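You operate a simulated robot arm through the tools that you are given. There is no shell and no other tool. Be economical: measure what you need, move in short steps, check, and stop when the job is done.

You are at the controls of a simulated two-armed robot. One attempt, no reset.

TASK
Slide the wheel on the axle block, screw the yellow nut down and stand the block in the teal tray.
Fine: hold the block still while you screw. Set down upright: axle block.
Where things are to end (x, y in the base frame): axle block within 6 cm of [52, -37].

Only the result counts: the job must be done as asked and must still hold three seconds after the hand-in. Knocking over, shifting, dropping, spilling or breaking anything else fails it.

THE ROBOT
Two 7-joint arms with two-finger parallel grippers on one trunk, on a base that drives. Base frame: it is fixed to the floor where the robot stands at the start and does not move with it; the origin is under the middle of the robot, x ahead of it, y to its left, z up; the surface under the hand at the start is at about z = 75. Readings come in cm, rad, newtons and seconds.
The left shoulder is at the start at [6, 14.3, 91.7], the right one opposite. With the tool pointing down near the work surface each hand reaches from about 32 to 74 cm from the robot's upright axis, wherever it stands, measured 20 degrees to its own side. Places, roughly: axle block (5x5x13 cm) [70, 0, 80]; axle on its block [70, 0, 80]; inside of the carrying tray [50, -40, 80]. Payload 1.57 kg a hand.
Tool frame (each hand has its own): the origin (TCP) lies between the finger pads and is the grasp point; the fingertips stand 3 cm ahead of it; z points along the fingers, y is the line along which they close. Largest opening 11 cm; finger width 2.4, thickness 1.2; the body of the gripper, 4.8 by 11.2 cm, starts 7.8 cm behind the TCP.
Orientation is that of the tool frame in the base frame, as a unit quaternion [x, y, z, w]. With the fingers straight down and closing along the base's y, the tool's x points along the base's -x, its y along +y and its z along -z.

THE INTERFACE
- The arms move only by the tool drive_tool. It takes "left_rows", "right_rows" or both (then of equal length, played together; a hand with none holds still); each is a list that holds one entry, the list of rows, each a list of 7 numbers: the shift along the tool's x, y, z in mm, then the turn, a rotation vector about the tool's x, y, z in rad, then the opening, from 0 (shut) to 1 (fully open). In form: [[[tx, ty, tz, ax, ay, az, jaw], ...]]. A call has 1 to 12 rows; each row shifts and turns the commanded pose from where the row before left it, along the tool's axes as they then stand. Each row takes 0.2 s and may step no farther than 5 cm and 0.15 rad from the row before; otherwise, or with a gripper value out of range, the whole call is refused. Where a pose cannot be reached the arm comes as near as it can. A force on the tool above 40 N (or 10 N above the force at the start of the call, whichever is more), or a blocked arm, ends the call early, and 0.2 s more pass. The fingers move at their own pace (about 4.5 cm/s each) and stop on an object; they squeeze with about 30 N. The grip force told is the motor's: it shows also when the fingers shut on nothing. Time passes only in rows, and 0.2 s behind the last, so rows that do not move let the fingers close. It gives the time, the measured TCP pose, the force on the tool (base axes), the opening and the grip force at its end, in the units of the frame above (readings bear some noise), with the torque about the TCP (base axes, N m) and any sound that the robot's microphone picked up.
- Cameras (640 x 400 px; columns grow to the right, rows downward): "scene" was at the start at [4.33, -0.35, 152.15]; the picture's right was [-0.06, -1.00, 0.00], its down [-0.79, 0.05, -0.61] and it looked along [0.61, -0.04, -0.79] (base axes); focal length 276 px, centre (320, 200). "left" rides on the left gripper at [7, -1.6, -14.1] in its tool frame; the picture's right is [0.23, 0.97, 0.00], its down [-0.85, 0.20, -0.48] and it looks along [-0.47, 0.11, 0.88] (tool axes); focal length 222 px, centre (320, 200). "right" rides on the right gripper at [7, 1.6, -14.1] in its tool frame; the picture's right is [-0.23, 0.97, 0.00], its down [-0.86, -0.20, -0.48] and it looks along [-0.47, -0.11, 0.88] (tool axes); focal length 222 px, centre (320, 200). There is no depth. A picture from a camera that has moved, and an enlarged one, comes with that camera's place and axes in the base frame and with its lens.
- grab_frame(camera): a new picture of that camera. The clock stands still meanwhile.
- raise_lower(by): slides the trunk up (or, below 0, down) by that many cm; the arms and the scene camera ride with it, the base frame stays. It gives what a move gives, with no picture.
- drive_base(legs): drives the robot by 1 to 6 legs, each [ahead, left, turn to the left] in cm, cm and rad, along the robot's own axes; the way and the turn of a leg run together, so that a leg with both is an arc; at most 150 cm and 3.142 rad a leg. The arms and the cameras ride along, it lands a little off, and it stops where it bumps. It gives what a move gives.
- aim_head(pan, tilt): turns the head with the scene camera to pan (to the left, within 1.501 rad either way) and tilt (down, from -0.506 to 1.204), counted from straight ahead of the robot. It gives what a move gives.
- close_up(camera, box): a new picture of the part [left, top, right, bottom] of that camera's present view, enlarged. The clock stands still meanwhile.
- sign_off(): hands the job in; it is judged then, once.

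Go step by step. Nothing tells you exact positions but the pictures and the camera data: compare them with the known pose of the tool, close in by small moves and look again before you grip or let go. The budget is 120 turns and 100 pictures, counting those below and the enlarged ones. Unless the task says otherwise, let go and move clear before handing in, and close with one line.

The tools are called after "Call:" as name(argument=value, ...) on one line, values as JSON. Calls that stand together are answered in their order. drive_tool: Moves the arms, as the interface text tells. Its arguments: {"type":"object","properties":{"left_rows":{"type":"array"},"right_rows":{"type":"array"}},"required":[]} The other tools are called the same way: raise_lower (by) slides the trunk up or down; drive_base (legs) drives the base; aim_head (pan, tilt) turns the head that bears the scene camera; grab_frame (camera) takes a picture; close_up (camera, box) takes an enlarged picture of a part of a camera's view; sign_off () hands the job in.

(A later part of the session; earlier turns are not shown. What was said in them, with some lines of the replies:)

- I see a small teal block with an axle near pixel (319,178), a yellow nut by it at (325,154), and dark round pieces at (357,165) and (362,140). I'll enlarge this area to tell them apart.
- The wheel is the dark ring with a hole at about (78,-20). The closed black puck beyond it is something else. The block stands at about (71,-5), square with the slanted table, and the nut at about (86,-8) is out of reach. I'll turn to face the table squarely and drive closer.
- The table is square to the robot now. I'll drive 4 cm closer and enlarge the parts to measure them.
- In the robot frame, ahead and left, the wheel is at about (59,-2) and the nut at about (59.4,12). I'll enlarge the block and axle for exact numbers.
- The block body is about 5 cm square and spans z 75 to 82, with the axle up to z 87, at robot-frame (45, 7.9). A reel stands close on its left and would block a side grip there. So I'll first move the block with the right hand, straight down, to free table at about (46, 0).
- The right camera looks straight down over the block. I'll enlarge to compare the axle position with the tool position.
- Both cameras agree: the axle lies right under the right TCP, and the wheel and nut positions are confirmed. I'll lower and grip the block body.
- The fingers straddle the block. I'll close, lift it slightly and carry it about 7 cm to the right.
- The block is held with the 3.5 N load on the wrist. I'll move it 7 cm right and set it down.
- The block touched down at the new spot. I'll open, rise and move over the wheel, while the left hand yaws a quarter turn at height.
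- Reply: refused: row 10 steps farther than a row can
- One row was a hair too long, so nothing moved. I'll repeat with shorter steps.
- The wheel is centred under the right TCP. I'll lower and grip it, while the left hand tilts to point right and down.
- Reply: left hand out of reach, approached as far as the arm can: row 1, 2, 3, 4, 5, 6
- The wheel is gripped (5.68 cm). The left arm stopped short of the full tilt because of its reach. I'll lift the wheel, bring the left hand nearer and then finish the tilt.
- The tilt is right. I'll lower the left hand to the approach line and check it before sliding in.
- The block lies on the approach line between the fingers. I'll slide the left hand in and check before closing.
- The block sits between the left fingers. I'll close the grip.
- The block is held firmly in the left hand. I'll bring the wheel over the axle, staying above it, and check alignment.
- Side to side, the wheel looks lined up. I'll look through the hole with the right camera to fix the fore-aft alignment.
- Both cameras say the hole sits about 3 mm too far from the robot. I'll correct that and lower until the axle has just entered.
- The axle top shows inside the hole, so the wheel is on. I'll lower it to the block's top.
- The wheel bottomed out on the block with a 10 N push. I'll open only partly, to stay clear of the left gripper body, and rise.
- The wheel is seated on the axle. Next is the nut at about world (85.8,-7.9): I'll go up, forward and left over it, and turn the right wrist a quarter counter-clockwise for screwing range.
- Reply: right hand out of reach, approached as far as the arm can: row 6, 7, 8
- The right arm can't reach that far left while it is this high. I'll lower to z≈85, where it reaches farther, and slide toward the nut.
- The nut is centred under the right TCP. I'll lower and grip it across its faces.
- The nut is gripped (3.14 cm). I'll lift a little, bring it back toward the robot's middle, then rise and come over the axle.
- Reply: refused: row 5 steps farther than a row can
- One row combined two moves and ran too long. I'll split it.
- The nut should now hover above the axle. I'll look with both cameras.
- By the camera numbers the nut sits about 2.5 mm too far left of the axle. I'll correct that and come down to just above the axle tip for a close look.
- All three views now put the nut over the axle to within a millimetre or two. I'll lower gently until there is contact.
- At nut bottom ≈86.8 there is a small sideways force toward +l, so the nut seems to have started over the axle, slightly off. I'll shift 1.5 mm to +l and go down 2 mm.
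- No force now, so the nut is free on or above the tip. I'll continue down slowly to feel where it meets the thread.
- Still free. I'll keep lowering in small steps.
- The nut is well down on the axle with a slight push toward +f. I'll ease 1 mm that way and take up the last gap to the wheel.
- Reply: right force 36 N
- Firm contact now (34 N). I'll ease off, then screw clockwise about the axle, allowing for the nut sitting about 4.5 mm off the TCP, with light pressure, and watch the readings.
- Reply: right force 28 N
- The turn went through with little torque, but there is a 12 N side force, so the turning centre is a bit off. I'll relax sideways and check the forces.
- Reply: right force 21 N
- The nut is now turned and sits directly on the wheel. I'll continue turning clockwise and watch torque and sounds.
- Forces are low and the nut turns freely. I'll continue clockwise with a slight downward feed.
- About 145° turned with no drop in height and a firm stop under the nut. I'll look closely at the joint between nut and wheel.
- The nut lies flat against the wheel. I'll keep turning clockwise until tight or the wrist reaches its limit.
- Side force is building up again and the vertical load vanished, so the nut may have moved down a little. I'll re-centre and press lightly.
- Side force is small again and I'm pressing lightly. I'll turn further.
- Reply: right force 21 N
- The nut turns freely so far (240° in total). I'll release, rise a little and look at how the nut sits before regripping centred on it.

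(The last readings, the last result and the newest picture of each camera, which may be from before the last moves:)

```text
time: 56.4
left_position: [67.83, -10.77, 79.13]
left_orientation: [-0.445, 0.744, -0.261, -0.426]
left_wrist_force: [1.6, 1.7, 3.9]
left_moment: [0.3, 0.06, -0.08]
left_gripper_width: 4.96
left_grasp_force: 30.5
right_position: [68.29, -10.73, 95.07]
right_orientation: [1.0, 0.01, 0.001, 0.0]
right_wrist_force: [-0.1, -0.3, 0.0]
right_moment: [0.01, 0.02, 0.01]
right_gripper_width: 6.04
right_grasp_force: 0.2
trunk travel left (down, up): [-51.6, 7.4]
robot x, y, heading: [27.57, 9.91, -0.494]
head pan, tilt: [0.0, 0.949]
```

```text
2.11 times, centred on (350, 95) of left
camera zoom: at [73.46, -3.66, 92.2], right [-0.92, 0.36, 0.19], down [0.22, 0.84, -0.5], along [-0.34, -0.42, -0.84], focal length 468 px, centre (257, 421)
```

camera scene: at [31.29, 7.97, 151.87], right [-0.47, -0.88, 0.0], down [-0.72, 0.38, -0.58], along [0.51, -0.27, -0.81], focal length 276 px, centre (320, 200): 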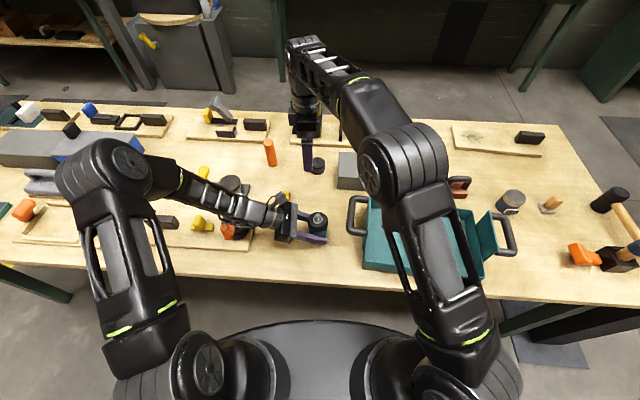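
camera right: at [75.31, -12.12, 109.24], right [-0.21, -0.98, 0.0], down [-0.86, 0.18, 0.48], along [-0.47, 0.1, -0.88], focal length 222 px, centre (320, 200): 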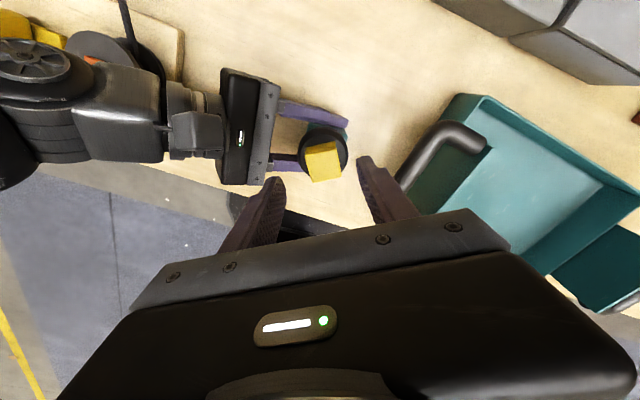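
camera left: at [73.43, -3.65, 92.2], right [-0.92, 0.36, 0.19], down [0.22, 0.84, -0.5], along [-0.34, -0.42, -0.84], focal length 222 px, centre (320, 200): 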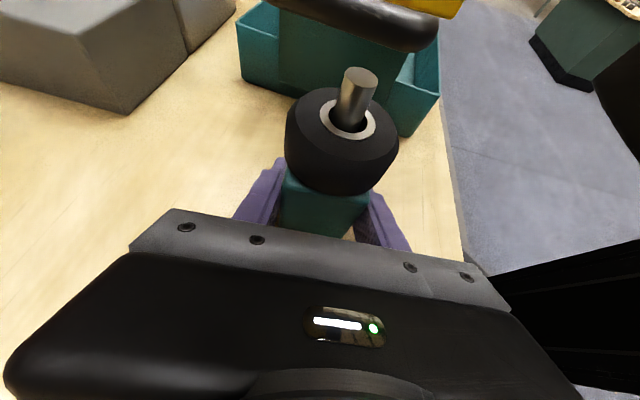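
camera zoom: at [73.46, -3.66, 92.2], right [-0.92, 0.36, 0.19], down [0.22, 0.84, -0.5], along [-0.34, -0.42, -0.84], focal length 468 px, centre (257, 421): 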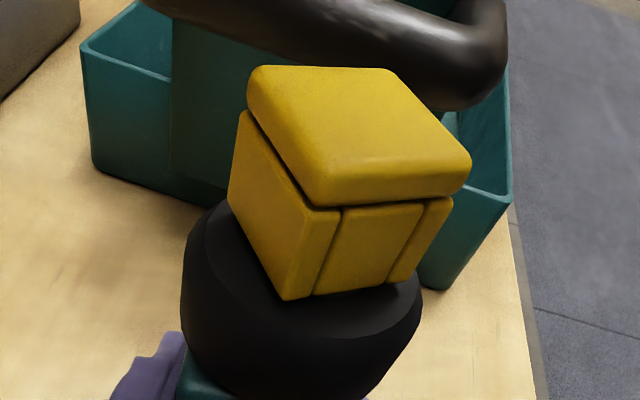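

The nut sits flat and square on the wheel with the axle inside. I'll wind the wrist back half a turn, regrip and turn again.

Call:
drive_tool(right_rows=[[[-3, 1.5, 0, 0, 0, -0.1428, 0.55], [0, 0, 0, 0, 0, -0.1428, 0.55], [0, 0, 0, 0, 0, -0.1428, 0.55], [0, 0, 0, 0, 0, -0.1428, 0.55], [0, 0, 0, 0, 0, -0.1428, 0.55], [0, 0, 0, 0, 0, -0.1428, 0.55], [0, 0, 0, 0, 0, -0.1428, 0.55], [0, 0, 0, 0, 0, -0.1428, 0.55], [0, 0, 0, 0, 0, -0.1428, 0.55], [0, 0, 0, 0, 0, -0.1428, 0.55], [0, 0, 0, 0, 0, -0.1428, 0.55]]])

Call:
drive_tool(right_rows=[[[0, 0, 0, 0, 0, -0.1428, 0.55], [0, 0, 0, 0, 0, -0.1428, 0.55], [0, 0, 0, 0, 0, -0.1428, 0.55], [0, 0, 0, 0, 0, -0.1428, 0.55], [0, 0, 0, 0, 0, -0.1428, 0.55], [0, 0, 0, 0, 0, -0.1428, 0.55], [0, 0, 0, 0, 0, -0.1428, 0.55], [0, 0, 0, 0, 0, -0.1428, 0.55], [0, 0, 0, 0, 0, -0.1428, 0.55], [0, 0, 0, 0, 0, -0.1428, 0.55], [0, 0, 0, 0, 0, -0.1428, 0.55], [0, 0, 0, 0, 0, 0, 0.55]]])

Call:
close_up(camera="right", box=[260, 100, 392, 225])

Call:
close_up(camera="scene", box=[292, 190, 348, 240])

```text
time: 58.8
left_position: [67.89, -10.82, 79.18]
left_orientation: [-0.445, 0.743, -0.261, -0.426]
left_wrist_force: [0.7, 0.2, 4.9]
left_moment: [0.2, 0.08, 0.0]
left_gripper_width: 4.98
left_grasp_force: 30.3
right_position: [68.17, -11.08, 95.16]
right_orientation: [0.699, 0.716, 0.0, 0.0]
right_wrist_force: [0.1, -0.3, 0.1]
right_moment: [0.01, -0.03, -0.03]
right_gripper_width: 6.06
right_grasp_force: 0.1
trunk travel left (down, up): [-51.6, 7.4]
robot x, y, heading: [27.22, 9.99, -0.492]
head pan, tilt: [0.0, 0.949]
```

```text
time: 61.4
left_position: [67.89, -10.75, 79.05]
left_orientation: [-0.445, 0.744, -0.261, -0.426]
left_wrist_force: [0.2, -1.7, 4.8]
left_moment: [0.11, 0.12, -0.02]
left_gripper_width: 4.98
left_grasp_force: 30.3
right_position: [68.04, -11.1, 95.07]
right_orientation: [-0.012, 1.0, 0.0, 0.0]
right_wrist_force: [-0.2, 0.1, -0.9]
right_moment: [0.03, -0.01, -0.02]
right_gripper_width: 6.04
right_grasp_force: 0.0
trunk travel left (down, up): [-51.6, 7.4]
robot x, y, heading: [27.71, 9.92, -0.486]
head pan, tilt: [0.0, 0.949]
```

```text
3.20 times, centred on (326, 162) of right
camera zoom: at [61.06, -9.52, 109.23], right [0.21, 0.98, 0.0], down [0.86, -0.18, 0.48], along [0.47, -0.1, -0.88], focal length 711 px, centre (301, 320)
```

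zoom: 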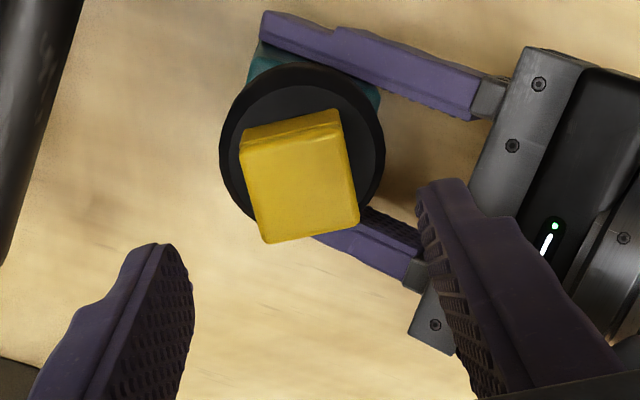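

```text
8.00 times, centred on (320, 215) of scene
camera zoom: at [31.28, 7.98, 151.87], right [-0.47, -0.88, 0.0], down [-0.72, 0.38, -0.58], along [0.51, -0.27, -0.81], focal length 2212 px, centre (320, 80)
```

zoom: 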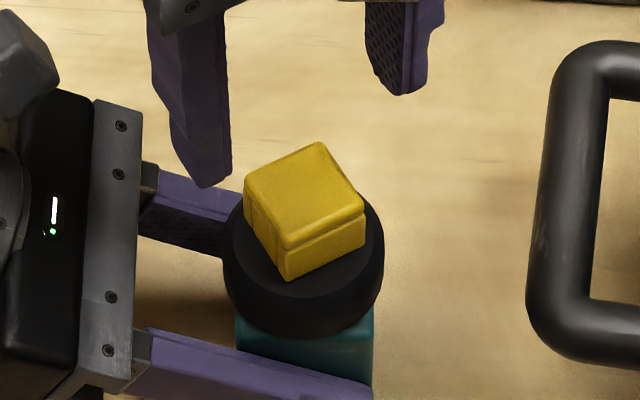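

The nut is centred under the TCP and square with the fingers. I'll go down, regrip and turn clockwise about the TCP.

Call:
drive_tool(right_rows=[[[0, 0, 30, 0, 0, 0, 0.55], [0, 0, 22, 0, 0, 0, 0.55], [0, 0, 10, 0, 0, 0, 0.55], [0, 0, 0, 0, 0, 0, 0], [0, 0, 0, 0, 0, 0, 0], [0, 0, 0, 0, 0, 0, 0], [0, 0, 0, 0, 0, 0, 0]]])

Call:
drive_tool(right_rows=[[[0, 0, 0, 0, 0, 0.14, 0], [0, 0, 0, 0, 0, 0.14, 0], [0, 0, 0, 0, 0, 0.14, 0], [0, 0, 0, 0, 0, 0.14, 0], [0, 0, 0, 0, 0, 0.14, 0], [0, 0, 0, 0, 0, 0.14, 0], [0, 0, 0, 0, 0, 0, 0]]])

```text
time: 63.0
left_position: [67.92, -10.74, 79.12]
left_orientation: [-0.445, 0.743, -0.261, -0.426]
left_wrist_force: [0.3, -3.7, 3.2]
left_moment: [0.55, 0.19, -0.03]
left_gripper_width: 5.0
left_grasp_force: 30.2
right_position: [68.0, -10.87, 88.85]
right_orientation: [-0.01, 1.0, 0.0, 0.0]
right_wrist_force: [-1.0, 4.5, -0.2]
right_moment: [0.05, 0.05, -0.01]
right_gripper_width: 3.14
right_grasp_force: 30.5
trunk travel left (down, up): [-51.6, 7.4]
robot x, y, heading: [27.75, 9.97, -0.494]
head pan, tilt: [0.0, 0.949]
```

```text
time: 64.6
left_position: [67.84, -10.69, 79.13]
left_orientation: [-0.443, 0.744, -0.26, -0.427]
left_wrist_force: [-2.6, 11.3, 9.8]
left_moment: [-0.4, -0.19, -1.39]
left_gripper_width: 5.0
left_grasp_force: 30.4
right_position: [68.08, -11.36, 88.74]
right_orientation: [0.4, 0.917, -0.001, 0.002]
right_wrist_force: [6.0, -13.9, 0.9]
right_moment: [-0.56, -0.34, 1.26]
right_gripper_width: 3.62
right_grasp_force: 29.4
trunk travel left (down, up): [-51.6, 7.4]
robot x, y, heading: [27.5, 9.6, -0.493]
head pan, tilt: [0.0, 0.949]
```

The torque jumped to about 1.3 N·m and the nut began to slip in the jaws, so it is tight. I'll release and look.

Call:
drive_tool(right_rows=[[[0, 0, 0, 0, 0, 0, 0.55], [0, 0, 0, 0, 0, 0, 0.55], [0, 0, 0, 0, 0, 0, 0.55], [0, 0, -20, 0, 0, 0, 0.55], [0, 0, -40, 0, 0, 0, 0.55], [0, 0, 0, 0, 0, 0, 0.55]]])

Call:
close_up(camera="left", box=[270, 0, 430, 190])

Call:
close_up(camera="right", box=[260, 100, 392, 225])

Call:
close_up(camera="scene", box=[292, 190, 348, 240])

```text
time: 66.0
left_position: [67.96, -10.84, 79.02]
left_orientation: [-0.445, 0.743, -0.262, -0.425]
left_wrist_force: [-1.8, 0.9, 2.5]
left_moment: [0.2, 0.17, 0.02]
left_gripper_width: 5.0
left_grasp_force: 30.2
right_position: [68.01, -11.09, 94.85]
right_orientation: [0.398, 0.917, 0.0, 0.0]
right_wrist_force: [0.3, -0.1, 0.3]
right_moment: [-0.02, -0.02, 0.01]
right_gripper_width: 6.06
right_grasp_force: 0.1
trunk travel left (down, up): [-51.6, 7.4]
robot x, y, heading: [27.71, 9.86, -0.494]
head pan, tilt: [0.0, 0.949]
```

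```text
2.11 times, centred on (350, 95) of left
camera zoom: at [73.43, -3.67, 92.2], right [-0.92, 0.36, 0.19], down [0.22, 0.84, -0.5], along [-0.34, -0.42, -0.84], focal length 468 px, centre (257, 421)
```

zoom: 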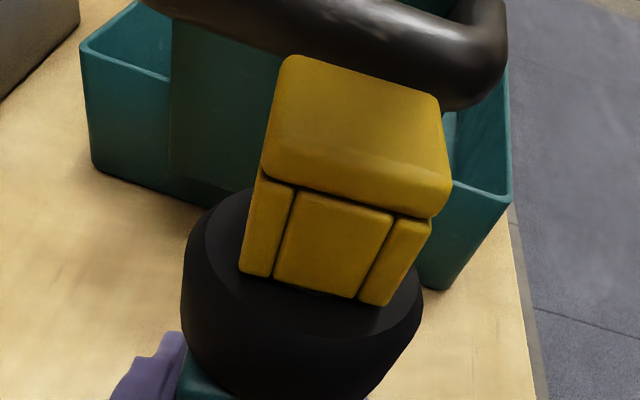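

```text
3.20 times, centred on (326, 162) of right
camera zoom: at [64.43, -4.86, 109.02], right [0.87, 0.5, 0.0], down [0.44, -0.76, 0.48], along [0.24, -0.41, -0.88], focal length 711 px, centre (301, 320)
```

zoom: 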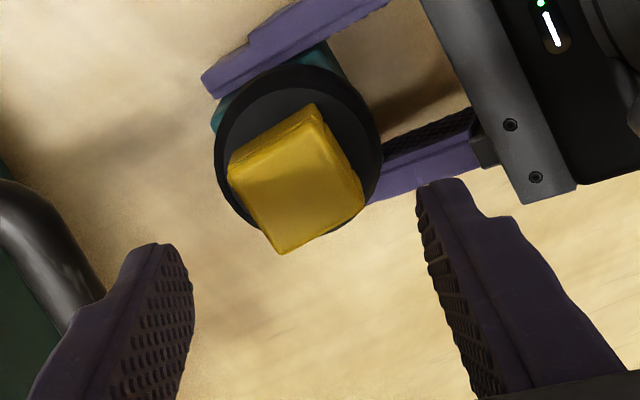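

```text
8.00 times, centred on (320, 215) of scene
camera zoom: at [31.26, 7.98, 151.87], right [-0.47, -0.88, 0.0], down [-0.72, 0.38, -0.58], along [0.51, -0.27, -0.81], focal length 2212 px, centre (320, 80)
```

zoom: 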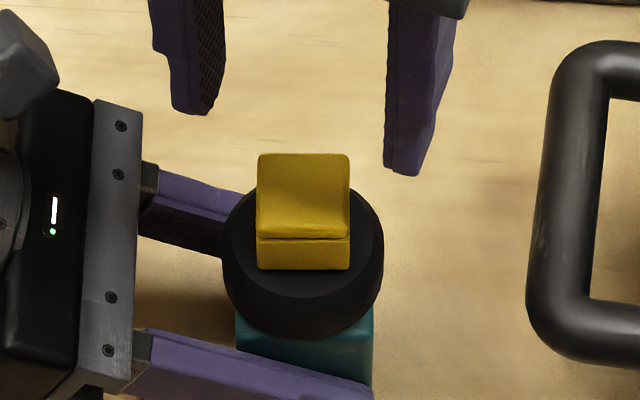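

The nut looks square and seated. To be sure it is tight and not snagged, I'll regrip squarely and test with a small clockwise turn.

Call:
drive_tool(right_rows=[[[0, 0, 0, 0, 0, -0.11, 0.55], [0, 0, 0, 0, 0, -0.11, 0.55], [0, 0, 0, 0, 0, -0.11, 0.55], [0, 0, 30, 0, 0, 0, 0.55], [0, 0, 20, 0, 0, 0, 0.55], [0, 0, 10, 0, 0, 0, 0.55], [0, 0, 0, 0, 0, 0, 0], [0, 0, 0, 0, 0, 0, 0], [0, 0, 0, 0, 0, 0, 0], [0, 0, 0, 0, 0, 0, 0]]])

Call:
drive_tool(right_rows=[[[0, 0, 0, 0, 0, 0.08, 0], [0, 0, 0, 0, 0, 0.08, 0], [0, 0, 0, 0, 0, 0.08, 0], [0, 0, 0, 0, 0, 0, 0]]])

```text
time: 68.2
left_position: [67.89, -10.75, 79.02]
left_orientation: [-0.445, 0.743, -0.262, -0.425]
left_wrist_force: [-0.8, 2.5, 4.5]
left_moment: [-0.14, 0.14, 0.05]
left_gripper_width: 4.98
left_grasp_force: 30.0
right_position: [68.13, -11.0, 88.89]
right_orientation: [0.243, 0.97, 0.0, 0.0]
right_wrist_force: [-0.8, -4.0, -0.1]
right_moment: [-0.14, 0.0, 0.03]
right_gripper_width: 3.12
right_grasp_force: 29.9
trunk travel left (down, up): [-51.6, 7.4]
robot x, y, heading: [27.24, 9.84, -0.49]
head pan, tilt: [0.0, 0.949]
```

```text
time: 69.2
left_position: [67.87, -10.65, 79.13]
left_orientation: [-0.445, 0.744, -0.261, -0.425]
left_wrist_force: [-2.0, 12.4, 9.4]
left_moment: [-0.53, -0.24, -1.35]
left_gripper_width: 4.99
left_grasp_force: 30.0
right_position: [68.27, -11.14, 88.86]
right_orientation: [0.358, 0.934, 0.0, 0.001]
right_wrist_force: [5.4, -14.4, 2.3]
right_moment: [-0.6, -0.26, 1.29]
right_gripper_width: 3.44
right_grasp_force: 30.2
trunk travel left (down, up): [-51.6, 7.4]
robot x, y, heading: [27.4, 9.81, -0.489]
head pan, tilt: [0.0, 0.949]
```

The stop is immediate at 1.3 N·m, so the nut is tight. I'll release, raise the right hand and take it far to the right, out of the left arm's way.

Call:
drive_tool(right_rows=[[[0, 0, 0, 0, 0, 0, 0.55], [0, 0, 0, 0, 0, 0, 0.55], [0, 0, 0, 0, 0, 0, 0.55], [0, 0, -20, 0, 0, 0, 0.55], [0, 0, -45, 0, 0, 0, 0.55], [0, 0, -45, 0, 0, 0, 0.55], [0, 0, -45, 0, 0, 0, 0.55], [0, 0, -45, 0, 0, 0, 0.55], [0, 0, 0, 0, 0, 0, 0.55]]])

Call:
drive_tool(right_rows=[[[-10.6, -43.7, 0, 0, 0, 0, 0.55], [-10.6, -43.7, 0, 0, 0, 0, 0.55], [-10.6, -43.7, 0, 0, 0, 0, 0.55], [-10.6, -43.7, 0, 0, 0, 0, 0.55], [-10.6, -43.7, 0, 0, 0, 0, 0.55], [-10.6, -43.7, 0, 0, 0, 0, 0.55], [-10.6, -43.7, 0, 0, 0, 0, 0.55], [-10.6, -43.7, 0, 0, 0, 0, 0.55], [-10.6, -43.7, 0, 0, 0, 0, 0.55], [-10.6, -43.7, 0, 0, 0, 0, 0.55], [-10.6, -43.7, 0, 0, 0, 0, 0.55], [0, 0, 0, 0, 0, 0, 0.55]]])

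Call:
grab_frame(camera="scene")

```text
time: 71.2
left_position: [67.94, -10.69, 79.14]
left_orientation: [-0.444, 0.744, -0.26, -0.426]
left_wrist_force: [0.4, 0.6, 1.3]
left_moment: [0.14, 0.0, -0.06]
left_gripper_width: 5.0
left_grasp_force: 30.1
right_position: [67.91, -11.16, 108.83]
right_orientation: [0.357, 0.934, 0.001, 0.0]
right_wrist_force: [0.1, 0.1, -0.1]
right_moment: [-0.01, 0.0, -0.02]
right_gripper_width: 6.06
right_grasp_force: 0.0
trunk travel left (down, up): [-51.6, 7.4]
robot x, y, heading: [27.85, 9.66, -0.491]
head pan, tilt: [0.0, 0.949]
```

```text
time: 73.8
left_position: [67.9, -10.83, 78.96]
left_orientation: [-0.445, 0.743, -0.261, -0.426]
left_wrist_force: [0.1, 0.0, 1.0]
left_moment: [0.05, 0.03, 0.0]
left_gripper_width: 4.95
left_grasp_force: 30.4
right_position: [46.4, -51.55, 108.9]
right_orientation: [0.356, 0.934, -0.003, 0.003]
right_wrist_force: [0.3, 1.1, -0.4]
right_moment: [0.01, 0.01, 0.01]
right_gripper_width: 6.04
right_grasp_force: 0.1
right hand out of reach, approached as far as the arm can: row 11
trunk travel left (down, up): [-51.6, 7.4]
robot x, y, heading: [27.66, 10.0, -0.494]
head pan, tilt: [0.0, 0.949]
```

```text
27 pictures are left
camera scene: at [31.35, 7.99, 151.87], right [-0.47, -0.88, 0.0], down [-0.72, 0.38, -0.58], along [0.51, -0.27, -0.81], focal length 276 px, centre (320, 200)
```

scene: 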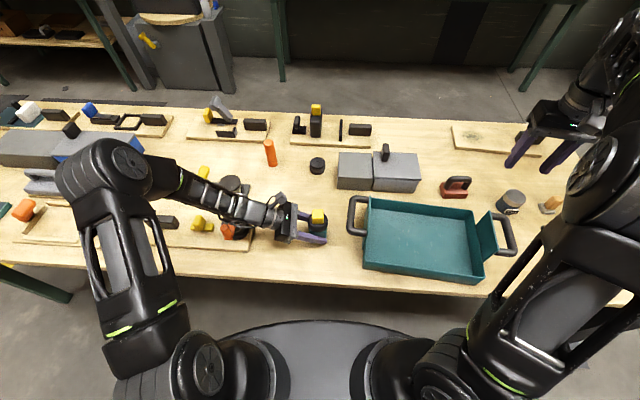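

The tray is clear. I'll lift the block 12 cm in the left hand, check it, and carry it over the tray.

Call:
drive_tool(left_rows=[[[17, 0, -10, 0, 0, 0, 0], [34.6, 0, -20, 0, 0, 0, 0], [34.6, 0, -20, 0, 0, 0, 0], [17.3, 0, -10, 0, 0, 0, 0], [22, 2, 38.1, 0, 0, 0, 0], [22, 2, 38.1, 0, 0, 0, 0], [0, 0, 0, 0, 0, 0, 0]]])

Call:
close_up(camera="scene", box=[240, 130, 480, 290])

```text
time: 75.4
left_position: [63.49, -18.5, 91.03]
left_orientation: [-0.444, 0.743, -0.262, -0.427]
left_wrist_force: [1.5, 7.5, 26.5]
left_moment: [0.6, 0.61, -0.12]
left_gripper_width: 4.94
left_grasp_force: 30.0
right_position: [46.32, -51.34, 109.03]
right_orientation: [0.357, 0.934, -0.003, 0.003]
right_wrist_force: [-0.8, -0.5, 1.0]
right_moment: [0.0, -0.01, 0.0]
right_gripper_width: 6.03
right_grasp_force: 0.1
trunk travel left (down, up): [-51.6, 7.4]
robot x, y, heading: [27.65, 10.39, -0.495]
head pan, tilt: [0.0, 0.949]
```

```text
2.50 times, centred on (360, 210) of scene
camera zoom: at [31.19, 8.19, 151.91], right [-0.47, -0.88, 0.0], down [-0.72, 0.38, -0.58], along [0.51, -0.28, -0.81], focal length 691 px, centre (220, 175)
```

zoom: 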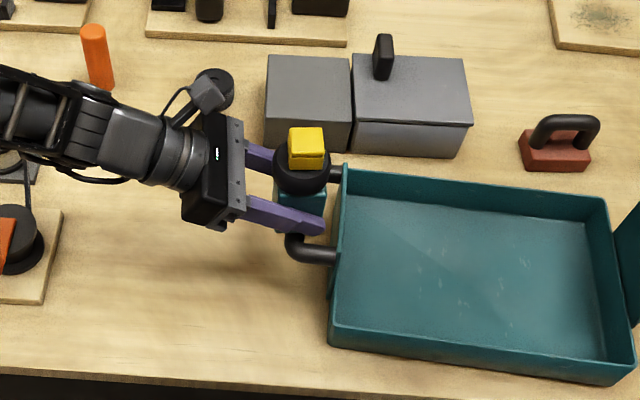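

There is a 26 N upward push: the block or fingers are touching the tray handle. I'll back off straight up and check the tray.

Call:
drive_tool(left_rows=[[[34.6, 0, -20, 0, 0, 0, 0], [34.6, 0, -20, 0, 0, 0, 0], [0, 0, 0, 0, 0, 0, 0]]])

Call:
grab_frame(camera="scene")

Call:
grab_frame(camera="left")

```text
time: 76.2
left_position: [63.38, -18.17, 98.83]
left_orientation: [-0.445, 0.743, -0.261, -0.426]
left_wrist_force: [-0.5, 0.4, -3.3]
left_moment: [-0.01, 0.0, 0.03]
left_gripper_width: 4.95
left_grasp_force: 29.8
right_position: [46.31, -51.66, 108.9]
right_orientation: [0.356, 0.935, -0.003, 0.003]
right_wrist_force: [-0.4, 0.3, 0.4]
right_moment: [-0.02, 0.03, 0.01]
right_gripper_width: 6.07
right_grasp_force: 0.0
trunk travel left (down, up): [-51.6, 7.4]
robot x, y, heading: [27.77, 9.53, -0.489]
head pan, tilt: [0.0, 0.949]
```

```text
25 pictures are left
camera scene: at [31.33, 7.95, 151.86], right [-0.47, -0.88, 0.0], down [-0.72, 0.38, -0.58], along [0.51, -0.27, -0.81], focal length 276 px, centre (320, 200)
```

scene: 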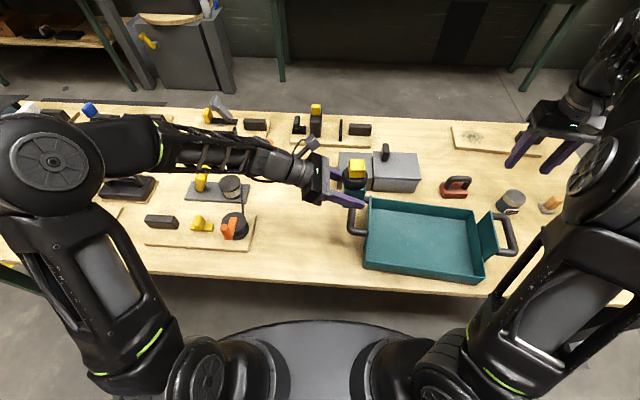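

```text
24 pictures are left
camera left: at [68.86, -11.05, 111.99], right [-0.92, 0.36, 0.19], down [0.22, 0.84, -0.5], along [-0.34, -0.42, -0.84], focal length 222 px, centre (320, 200)
```

left: 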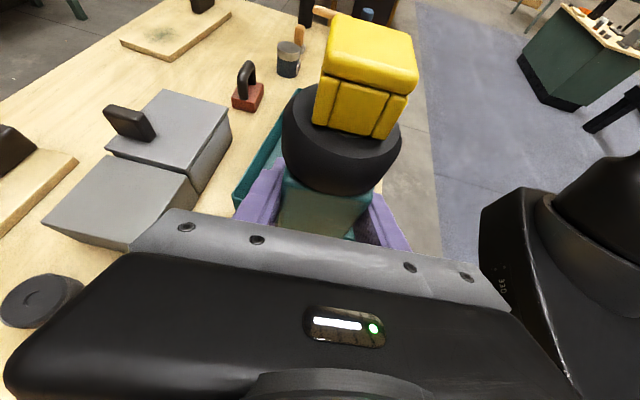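

The tray hasn't moved (same pixel corners) and the load is free again. I'll check whether the block tilted in the grip.

Call:
close_up(camera="left", box=[230, 0, 430, 260])

Call:
close_up(camera="scene", box=[300, 140, 400, 220])

```text
1.54 times, centred on (330, 130) of left
camera zoom: at [68.86, -11.05, 111.99], right [-0.92, 0.36, 0.19], down [0.22, 0.84, -0.5], along [-0.34, -0.42, -0.84], focal length 342 px, centre (305, 308)
```

zoom: 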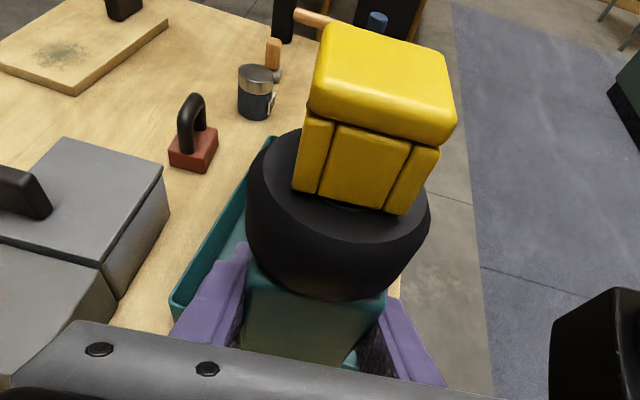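

```text
5.00 times, centred on (350, 180) of scene
camera zoom: at [31.33, 7.95, 151.86], right [-0.47, -0.88, 0.0], down [-0.72, 0.38, -0.58], along [0.51, -0.27, -0.81], focal length 1383 px, centre (170, 300)
```

zoom: 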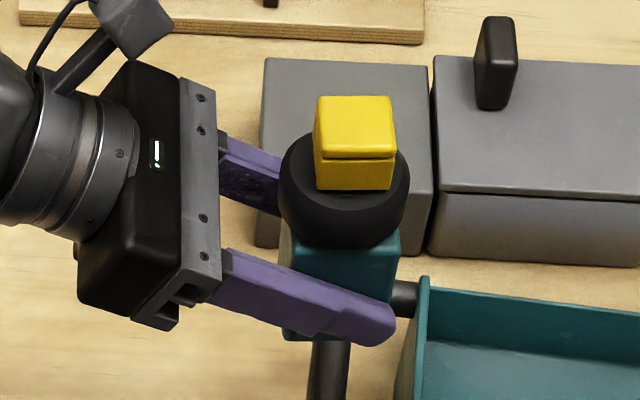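

The block stayed essentially upright, two or three degrees at most. I'll carry it on at this greater height to above the tray centre.

Call:
drive_tool(left_rows=[[[22, 2, 38.1, 0, 0, 0, 0], [22, 2, 38.1, 0, 0, 0, 0], [22, 2, 38.1, 0, 0, 0, 0], [22, 2, 38.1, 0, 0, 0, 0], [22, 3, 38.1, 0, 0, 0, 0], [0, 0, 0, 0, 0, 0, 0]]])

Call:
grab_frame(camera="scene")

Call:
close_up(camera="scene", box=[340, 160, 500, 290])

```text
time: 77.6
left_position: [52.18, -37.17, 98.93]
left_orientation: [-0.445, 0.743, -0.261, -0.425]
left_wrist_force: [0.0, 0.8, -3.2]
left_moment: [0.02, 0.02, -0.01]
left_gripper_width: 5.01
left_grasp_force: 29.8
right_position: [46.41, -51.54, 108.97]
right_orientation: [0.357, 0.934, -0.003, 0.002]
right_wrist_force: [0.2, 0.1, -0.7]
right_moment: [-0.02, 0.01, -0.03]
right_gripper_width: 6.05
right_grasp_force: 0.1
trunk travel left (down, up): [-51.6, 7.4]
robot x, y, heading: [27.84, 9.98, -0.49]
head pan, tilt: [0.0, 0.949]
```

```text
21 pictures are left
camera scene: at [31.34, 7.99, 151.87], right [-0.47, -0.88, 0.0], down [-0.72, 0.38, -0.58], along [0.51, -0.27, -0.81], focal length 276 px, centre (320, 200)
```

scene: 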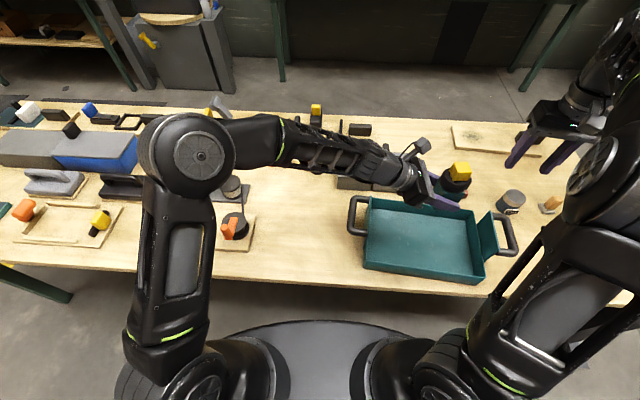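

```text
3.08 times, centred on (420, 225) of scene
camera zoom: at [31.34, 7.99, 151.87], right [-0.47, -0.88, 0.0], down [-0.72, 0.38, -0.58], along [0.51, -0.27, -0.81], focal length 851 px, centre (12, 123)
```

zoom: 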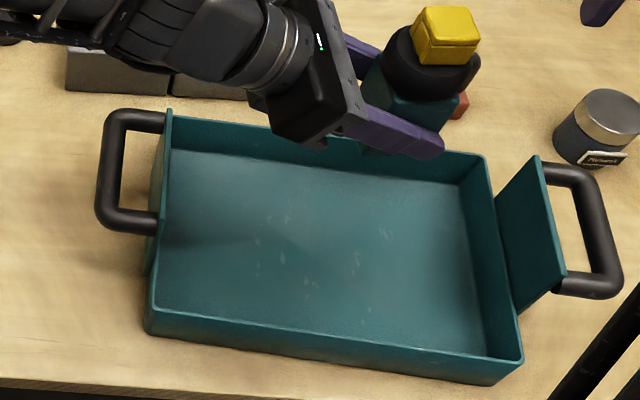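

The tray's left end has a tall wall and a handle at about z 87, which the low-tilted left hand would hit when lowering. The front wall is low, about z 80. So I'll yaw the hand counter-clockwise about the block so that it comes in from the front-left corner.

Call:
drive_tool(left_rows=[[[0, 0, 0, 0.1126, 0, -0.065, 0], [0, 0, 0, 0.1126, 0, -0.065, 0], [0, 0, 0, 0.1126, 0, -0.065, 0], [0, 0, 0, 0.1126, 0, -0.065, 0], [0, 0, 0, 0.1126, 0, -0.065, 0], [0, 0, 0, 0.1126, 0, -0.065, 0], [0, 0, 0, 0.1126, 0, -0.065, 0], [0, 0, 0, 0, 0, 0, 0]]])

Call:
grab_frame(camera="scene")

```text
time: 79.4
left_position: [52.2, -37.14, 98.93]
left_orientation: [0.725, -0.471, 0.424, 0.27]
left_wrist_force: [-0.7, -0.8, -4.8]
left_moment: [0.02, -0.01, 0.02]
left_gripper_width: 4.99
left_grasp_force: 30.0
right_position: [46.46, -51.45, 109.04]
right_orientation: [0.356, 0.934, -0.003, 0.003]
right_wrist_force: [0.6, 0.7, -0.6]
right_moment: [0.0, -0.04, -0.01]
right_gripper_width: 6.06
right_grasp_force: 0.1
trunk travel left (down, up): [-51.6, 7.4]
robot x, y, heading: [27.52, 9.82, -0.498]
head pan, tilt: [0.0, 0.949]
```

```text
19 pictures are left
camera scene: at [31.34, 7.95, 151.87], right [-0.47, -0.88, 0.0], down [-0.72, 0.38, -0.58], along [0.51, -0.27, -0.81], focal length 276 px, centre (320, 200)
```

scene: 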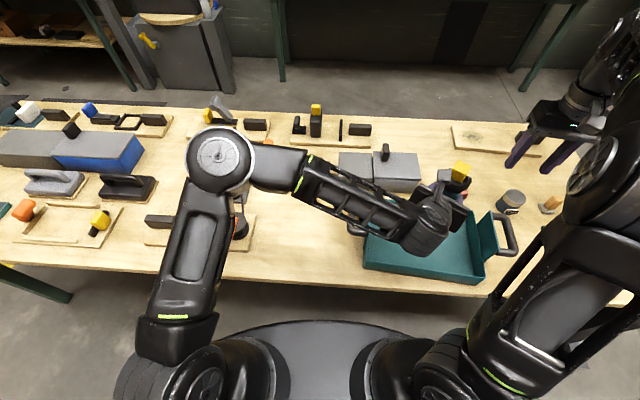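

The hand now comes in from the front-left. I'll lower 12 cm and look again.

Call:
drive_tool(left_rows=[[[-34.7, -0.3, 19.8, 0, 0, 0, 0], [-34.7, -0.3, 19.8, 0, 0, 0, 0], [-34.7, -0.3, 19.8, 0, 0, 0, 0], [0, 0, 0, 0, 0, 0, 0]]])

Call:
close_up(camera="scene", box=[320, 150, 530, 300])

Call:
grab_frame(camera="left")

Call:
grab_frame(camera="right")

```text
time: 80.4
left_position: [52.34, -37.01, 86.93]
left_orientation: [0.725, -0.471, 0.424, 0.27]
left_wrist_force: [-0.3, 0.4, -2.9]
left_moment: [0.01, 0.01, 0.01]
left_gripper_width: 4.96
left_grasp_force: 29.8
right_position: [46.28, -51.51, 108.94]
right_orientation: [0.357, 0.934, -0.003, 0.002]
right_wrist_force: [-0.7, 0.1, 0.0]
right_moment: [0.0, 0.04, 0.0]
right_gripper_width: 6.07
right_grasp_force: 0.0
trunk travel left (down, up): [-51.6, 7.4]
robot x, y, heading: [27.75, 9.63, -0.491]
head pan, tilt: [0.0, 0.949]
```

```text
2.67 times, centred on (425, 225) of scene
camera zoom: at [31.29, 7.95, 151.87], right [-0.47, -0.88, 0.0], down [-0.72, 0.38, -0.58], along [0.51, -0.27, -0.81], focal length 737 px, centre (40, 133)
```

zoom: 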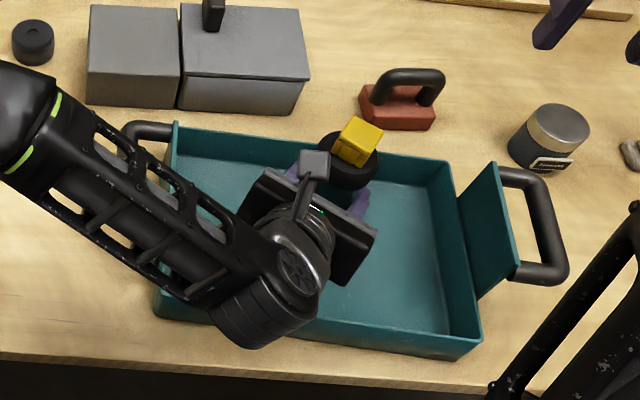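

```text
17 pictures are left
camera left: at [50.19, -28.2, 100.01], right [-0.84, -0.5, 0.19], down [-0.52, 0.68, -0.51], along [0.13, -0.53, -0.84], focal length 222 px, centre (320, 200)
```

left: 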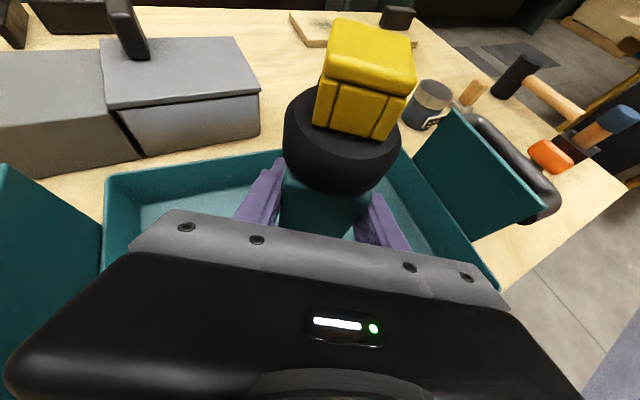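

```text
16 pictures are left
camera right: at [42.21, -45.57, 123.1], right [0.82, 0.57, 0.0], down [0.5, -0.72, 0.49], along [0.28, -0.4, -0.87], focal length 222 px, centre (320, 200)
```

right: 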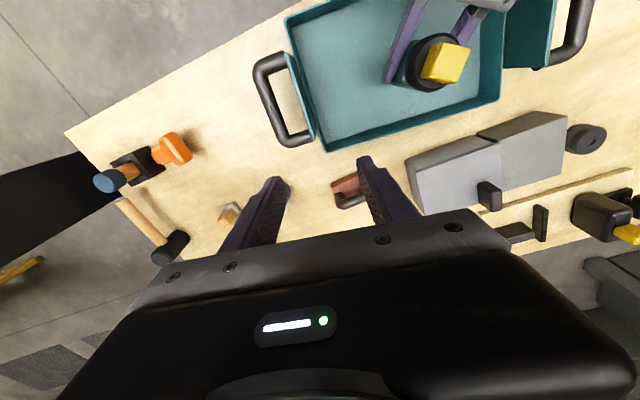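

Everything is clear: the block is over the tray's middle and the forearm passes well above the walls. I'll lower to just above the tray floor.

Call:
drive_tool(left_rows=[[[-26, -0.2, 14.9, 0, 0, 0, 0], [-17.4, -0.1, 9.9, 0, 0, 0, 0], [-4.3, 0, 2.5, 0, 0, 0, 0], [0, 0, 0, 0, 0, 0, 0]]])

Call:
close_up(camera="right", box=[360, 0, 520, 120])

```text
time: 81.4
left_position: [52.48, -37.05, 81.46]
left_orientation: [0.725, -0.471, 0.424, 0.27]
left_wrist_force: [0.1, 1.5, -3.1]
left_moment: [-0.04, -0.03, 0.0]
left_gripper_width: 4.97
left_grasp_force: 29.9
right_position: [46.49, -51.59, 108.96]
right_orientation: [0.357, 0.934, -0.002, 0.003]
right_wrist_force: [0.0, -0.9, 0.9]
right_moment: [0.0, 0.01, 0.0]
right_gripper_width: 6.05
right_grasp_force: 0.0
trunk travel left (down, up): [-51.6, 7.4]
robot x, y, heading: [27.82, 9.69, -0.49]
head pan, tilt: [0.0, 0.949]
```

```text
3.33 times, centred on (440, 60) of right
camera zoom: at [42.22, -45.58, 123.09], right [0.82, 0.57, 0.0], down [0.5, -0.72, 0.49], along [0.28, -0.4, -0.87], focal length 740 px, centre (-80, 667)
```

zoom: 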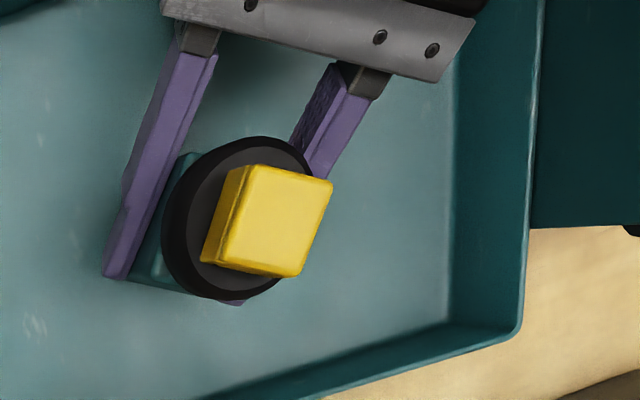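

Still free of contact. I'll lower in 2–3 mm steps to touch down.

Call:
drive_tool(left_rows=[[[-2.6, 0, 1.5, 0, 0, 0, 0], [-2.6, 0, 1.5, 0, 0, 0, 0], [-2.6, 0, 1.5, 0, 0, 0, 0], [0, 0, 0, 0, 0, 0, 0]]])

```text
time: 82.4
left_position: [52.42, -37.13, 80.6]
left_orientation: [0.726, -0.471, 0.424, 0.269]
left_wrist_force: [0.1, 0.1, -3.7]
left_moment: [-0.02, -0.02, -0.02]
left_gripper_width: 5.02
left_grasp_force: 29.8
right_position: [46.35, -51.58, 109.0]
right_orientation: [0.356, 0.934, -0.002, 0.003]
right_wrist_force: [0.2, 0.3, 0.1]
right_moment: [0.03, 0.0, 0.02]
right_gripper_width: 6.05
right_grasp_force: 0.1
trunk travel left (down, up): [-51.6, 7.4]
robot x, y, heading: [27.52, 9.68, -0.493]
head pan, tilt: [0.0, 0.949]
```

Call:
drive_tool(left_rows=[[[-1.7, 0, 1, 0, 0, 0, 0], [-1.7, 0, 1, 0, 0, 0, 0], [-1.7, 0, 1, 0, 0, 0, 0], [0, 0, 0, 0, 0, 0, 0]]])

```text
time: 83.4
left_position: [52.38, -37.16, 79.93]
left_orientation: [0.726, -0.471, 0.423, 0.269]
left_wrist_force: [0.5, -0.6, -4.3]
left_moment: [0.03, -0.01, 0.01]
left_gripper_width: 4.98
left_grasp_force: 30.2
right_position: [46.31, -51.67, 108.97]
right_orientation: [0.357, 0.934, -0.004, 0.002]
right_wrist_force: [0.6, 0.2, -0.9]
right_moment: [0.02, 0.01, -0.02]
right_gripper_width: 6.06
right_grasp_force: 0.0
trunk travel left (down, up): [-51.6, 7.4]
robot x, y, heading: [27.67, 10.17, -0.495]
head pan, tilt: [0.0, 0.949]
```

Still no contact at z 79.9. I'll continue in 2 mm steps.

Call:
drive_tool(left_rows=[[[-1.7, 0, 1, 0, 0, 0, 0], [-1.7, 0, 1, 0, 0, 0, 0], [0, 0, 0, 0, 0, 0, 0]]])

```text
time: 84.2
left_position: [52.41, -37.11, 79.67]
left_orientation: [0.725, -0.47, 0.424, 0.27]
left_wrist_force: [-0.4, -1.1, -3.1]
left_moment: [-0.02, -0.01, -0.01]
left_gripper_width: 5.0
left_grasp_force: 30.1
right_position: [46.49, -51.57, 108.92]
right_orientation: [0.357, 0.934, -0.004, 0.003]
right_wrist_force: [0.4, 1.1, -0.1]
right_moment: [-0.01, -0.01, -0.01]
right_gripper_width: 6.06
right_grasp_force: 0.0
trunk travel left (down, up): [-51.6, 7.4]
robot x, y, heading: [27.54, 9.92, -0.489]
head pan, tilt: [0.0, 0.949]
```

Call:
drive_tool(left_rows=[[[-1.7, 0, 1, 0, 0, 0, 0], [-1.7, 0, 1, 0, 0, 0, 0], [0, 0, 0, 0, 0, 0, 0]]])

Call:
close_up(camera="left", box=[200, 0, 450, 260])

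```text
time: 85.0
left_position: [52.38, -37.08, 79.17]
left_orientation: [0.725, -0.471, 0.424, 0.27]
left_wrist_force: [0.6, 0.2, 1.2]
left_moment: [0.12, 0.13, -0.01]
left_gripper_width: 4.97
left_grasp_force: 30.6
right_position: [46.32, -51.53, 108.96]
right_orientation: [0.357, 0.934, -0.003, 0.002]
right_wrist_force: [0.5, -0.2, 0.7]
right_moment: [0.01, -0.03, 0.01]
right_gripper_width: 6.05
right_grasp_force: 0.0
trunk travel left (down, up): [-51.6, 7.4]
robot x, y, heading: [27.99, 9.78, -0.496]
head pan, tilt: [0.0, 0.949]
```

```text
1.54 times, centred on (325, 130) of left
camera zoom: at [50.29, -28.32, 92.32], right [-0.84, -0.5, 0.19], down [-0.52, 0.68, -0.51], along [0.12, -0.53, -0.84], focal length 342 px, centre (312, 308)
```

zoom: 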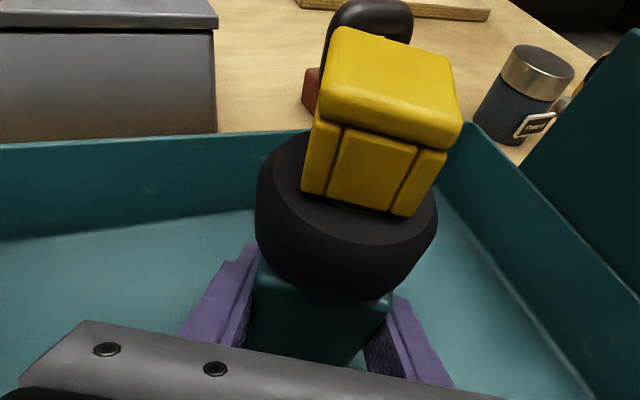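

First contact: the load has come off the wrist. I'll press 1 mm more and open the left fingers.

Call:
drive_tool(left_rows=[[[-0.9, 0, 0.5, 0, 0, 0, 0], [0, 0, 0, 0, 0, 0, 0]]])

Call:
drive_tool(left_rows=[[[0, 0, 0, 0, 0, 0, 0.55], [0, 0, 0, 0, 0, 0, 0.8], [0, 0, 0, 0, 0, 0, 1], [0, 0, 0, 0, 0, 0, 1], [0, 0, 0, 0, 0, 0, 1], [0, 0, 0, 0, 0, 0, 1]]])

Call:
close_up(camera="left", box=[200, 0, 450, 260])

Call:
close_up(camera="right", box=[360, 0, 520, 120])

```text
time: 85.6
left_position: [52.36, -37.16, 79.26]
left_orientation: [0.724, -0.471, 0.424, 0.271]
left_wrist_force: [1.3, 2.0, 8.5]
left_moment: [0.19, 0.4, -0.06]
left_gripper_width: 5.01
left_grasp_force: 30.2
right_position: [46.34, -51.48, 109.04]
right_orientation: [0.356, 0.934, -0.003, 0.003]
right_wrist_force: [1.0, -0.3, -0.5]
right_moment: [-0.02, 0.0, 0.03]
right_gripper_width: 6.06
right_grasp_force: 0.0
trunk travel left (down, up): [-51.6, 7.4]
robot x, y, heading: [27.7, 9.94, -0.489]
head pan, tilt: [0.0, 0.949]
```

```text
time: 87.0
left_position: [52.43, -37.11, 79.23]
left_orientation: [0.725, -0.471, 0.424, 0.271]
left_wrist_force: [2.7, -2.0, 8.5]
left_moment: [0.91, 0.59, -0.12]
left_gripper_width: 11.02
left_grasp_force: 0.1
right_position: [46.32, -51.68, 109.03]
right_orientation: [0.357, 0.934, -0.003, 0.002]
right_wrist_force: [-0.4, 0.6, -0.5]
right_moment: [0.01, 0.0, 0.02]
right_gripper_width: 6.03
right_grasp_force: 0.2
trunk travel left (down, up): [-51.6, 7.4]
robot x, y, heading: [27.34, 9.9, -0.49]
head pan, tilt: [0.0, 0.949]
```

```text
1.54 times, centred on (325, 130) of left
camera zoom: at [50.29, -28.33, 92.2], right [-0.84, -0.5, 0.19], down [-0.52, 0.68, -0.51], along [0.13, -0.53, -0.84], focal length 342 px, centre (312, 308)
```

zoom: 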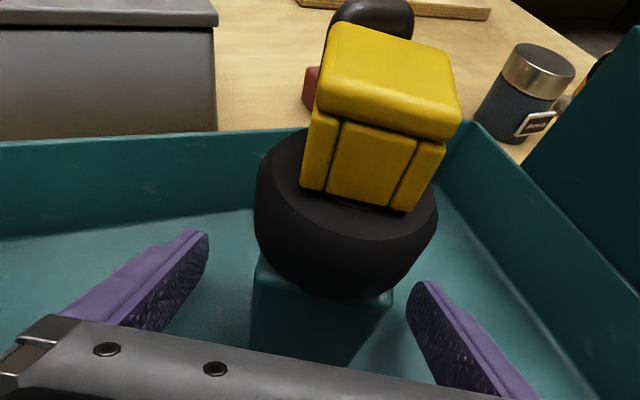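

```text
3.33 times, centred on (440, 60) of right
camera zoom: at [42.22, -45.55, 123.11], right [0.82, 0.57, 0.0], down [0.5, -0.72, 0.49], along [0.28, -0.4, -0.87], focal length 740 px, centre (-80, 667)
```

zoom: 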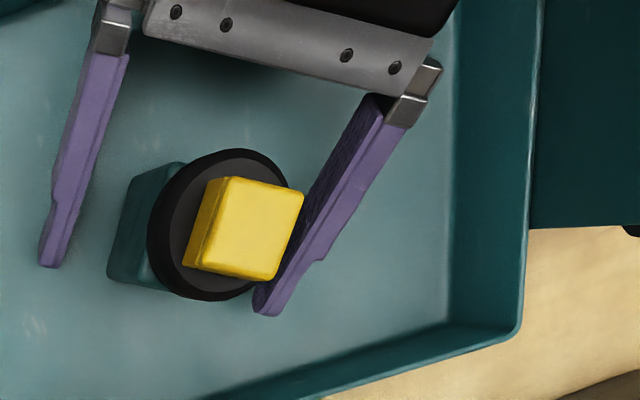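

The block is released and stands in the tray. The left hand still feels 8 N from below, probably resting on the front rim, so I'll lift it slightly first and then back out along the fingers.

Call:
drive_tool(left_rows=[[[4.3, 0, -2.5, 0, 0, 0, 1], [8.6, 0, -5, 0, 0, 0, 1], [0, 0, 0, 0, 0, 0, 1]]])

Call:
close_up(camera="right", box=[260, 0, 560, 190])

```text
time: 87.8
left_position: [52.55, -37.01, 80.61]
left_orientation: [0.725, -0.471, 0.424, 0.27]
left_wrist_force: [0.2, 0.4, 0.6]
left_moment: [0.0, -0.02, 0.0]
left_gripper_width: 10.98
left_grasp_force: 0.0
right_position: [46.26, -51.65, 109.01]
right_orientation: [0.356, 0.934, -0.003, 0.003]
right_wrist_force: [0.1, 0.1, -0.6]
right_moment: [-0.02, 0.03, 0.03]
right_gripper_width: 6.06
right_grasp_force: 0.1
trunk travel left (down, up): [-51.6, 7.4]
robot x, y, heading: [28.08, 10.1, -0.491]
head pan, tilt: [0.0, 0.949]
```

```text
2.11 times, centred on (410, 95) of right
camera zoom: at [42.21, -45.56, 123.1], right [0.82, 0.57, 0.0], down [0.5, -0.72, 0.49], along [0.28, -0.4, -0.87], focal length 468 px, centre (130, 421)
```

zoom: 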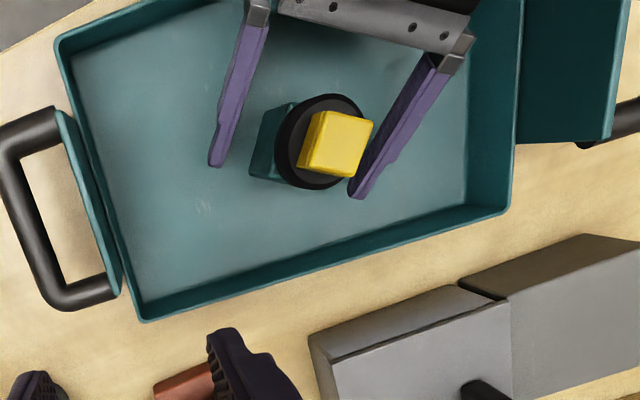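

The hand is free and the block stands on its own. I'll back out up and away.

Call:
drive_tool(left_rows=[[[4, 0, -40, 0, 0, 0, 1], [8, 0, -40, 0, 0, 0, 1], [12, 0, -40, 0, 0, 0, 1], [25, 0, -30, 0, 0, 0, 1], [30, 0, -20, 0, 0, 0, 1], [0, 0, 0, 0, 0, 0, 1]]])

Call:
grab_frame(camera="scene")

Call:
grab_frame(camera="left")

Call:
close_up(camera="scene", box=[380, 170, 500, 270])

```text
time: 89.2
left_position: [47.7, -27.17, 95.93]
left_orientation: [0.725, -0.471, 0.423, 0.27]
left_wrist_force: [0.0, -0.2, -0.1]
left_moment: [-0.01, 0.0, 0.0]
left_gripper_width: 11.01
left_grasp_force: 0.0
right_position: [46.36, -51.6, 108.91]
right_orientation: [0.357, 0.934, -0.003, 0.003]
right_wrist_force: [-0.1, -0.8, 0.1]
right_moment: [0.02, -0.03, -0.01]
right_gripper_width: 6.05
right_grasp_force: 0.1
trunk travel left (down, up): [-51.6, 7.4]
robot x, y, heading: [27.65, 9.69, -0.492]
head pan, tilt: [0.0, 0.949]
```

```text
10 pictures are left
camera scene: at [31.31, 7.94, 151.87], right [-0.47, -0.88, 0.0], down [-0.72, 0.38, -0.58], along [0.51, -0.27, -0.81], focal length 276 px, centre (320, 200)
```

scene: 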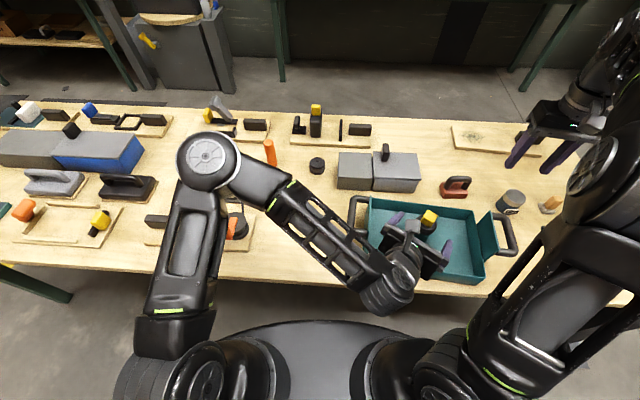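

```text
9 pictures are left
camera left: at [45.48, -18.5, 108.9], right [-0.84, -0.5, 0.19], down [-0.52, 0.69, -0.51], along [0.12, -0.53, -0.84], focal length 222 px, centre (320, 200)
```

left: 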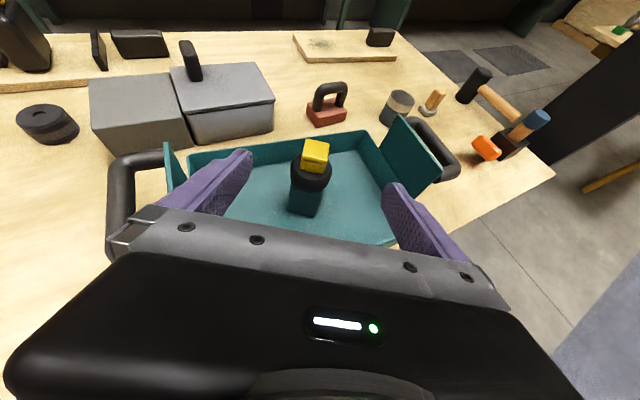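

```text
4.00 times, centred on (440, 220) of scene
camera zoom: at [31.31, 7.94, 151.87], right [-0.47, -0.88, 0.0], down [-0.72, 0.38, -0.58], along [0.51, -0.27, -0.81], focal length 1106 px, centre (-160, 120)
```

zoom: 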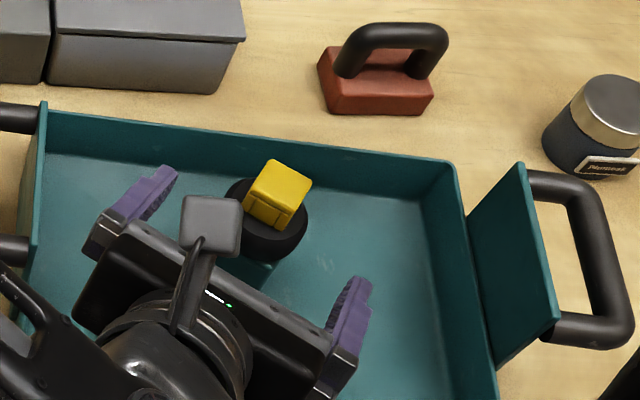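

The block stands in the tray with wheel and nut on, and nothing else has moved. I'll raise the left hand further clear for a last check.

Call:
drive_tool(left_rows=[[[34.7, 0, -20, 0, 0, 0, 1], [34.7, 0, -20, 0, 0, 0, 1], [10, 0, -45, 0, 0, 0, 1], [0, 0, 0, 0, 0, 0, 1]]])

Call:
close_up(camera="left", box=[150, 60, 470, 250])

Call:
close_up(camera="right", box=[260, 0, 560, 190])

```text
time: 90.2
left_position: [46.38, -24.23, 106.9]
left_orientation: [0.725, -0.471, 0.423, 0.271]
left_wrist_force: [-0.2, -0.1, -0.4]
left_moment: [0.01, 0.01, 0.01]
left_gripper_width: 10.98
left_grasp_force: 0.1
right_position: [46.42, -51.7, 108.99]
right_orientation: [0.357, 0.934, -0.003, 0.002]
right_wrist_force: [0.3, 0.5, 0.7]
right_moment: [0.0, 0.01, 0.0]
right_gripper_width: 6.03
right_grasp_force: 0.0
trunk travel left (down, up): [-51.6, 7.4]
robot x, y, heading: [27.5, 9.89, -0.49]
head pan, tilt: [0.0, 0.949]
```

```text
2.00 times, centred on (310, 155) of left
camera zoom: at [44.23, -15.5, 119.85], right [-0.84, -0.5, 0.19], down [-0.52, 0.69, -0.51], along [0.12, -0.53, -0.84], focal length 444 px, centre (340, 290)
```

zoom: 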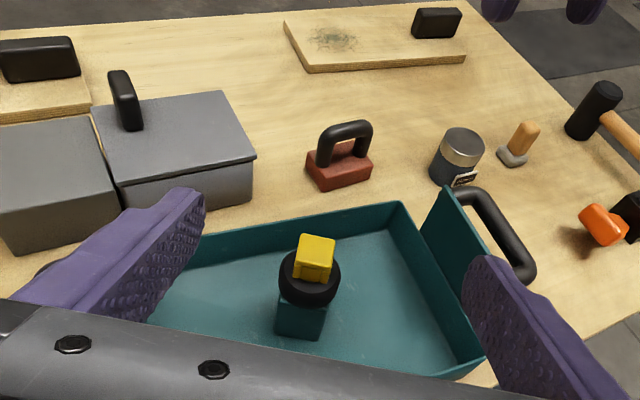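

```text
2.11 times, centred on (410, 95) of right
camera zoom: at [42.25, -45.63, 123.06], right [0.82, 0.57, 0.0], down [0.5, -0.72, 0.48], along [0.28, -0.4, -0.87], focal length 468 px, centre (130, 421)
```

zoom: 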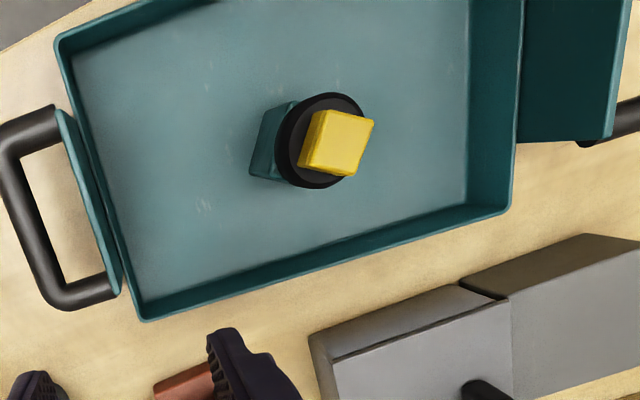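

The block stands upright in the tray at about (52.4,-37.1) with the wheel and the tight nut on it, and both hands are clear. I'm handing in.

Call:
sign_off()

```text
The job is handed in.
```

I slid the wheel onto the axle block and screwed the yellow nut down until it stopped turning. The block now stands upright in the teal tray at about (52.4, -37.1), well within 6 cm of the target. On the way over, the block pressed briefly on the tray handle, but the last pictures show the tray and everything else where they were.
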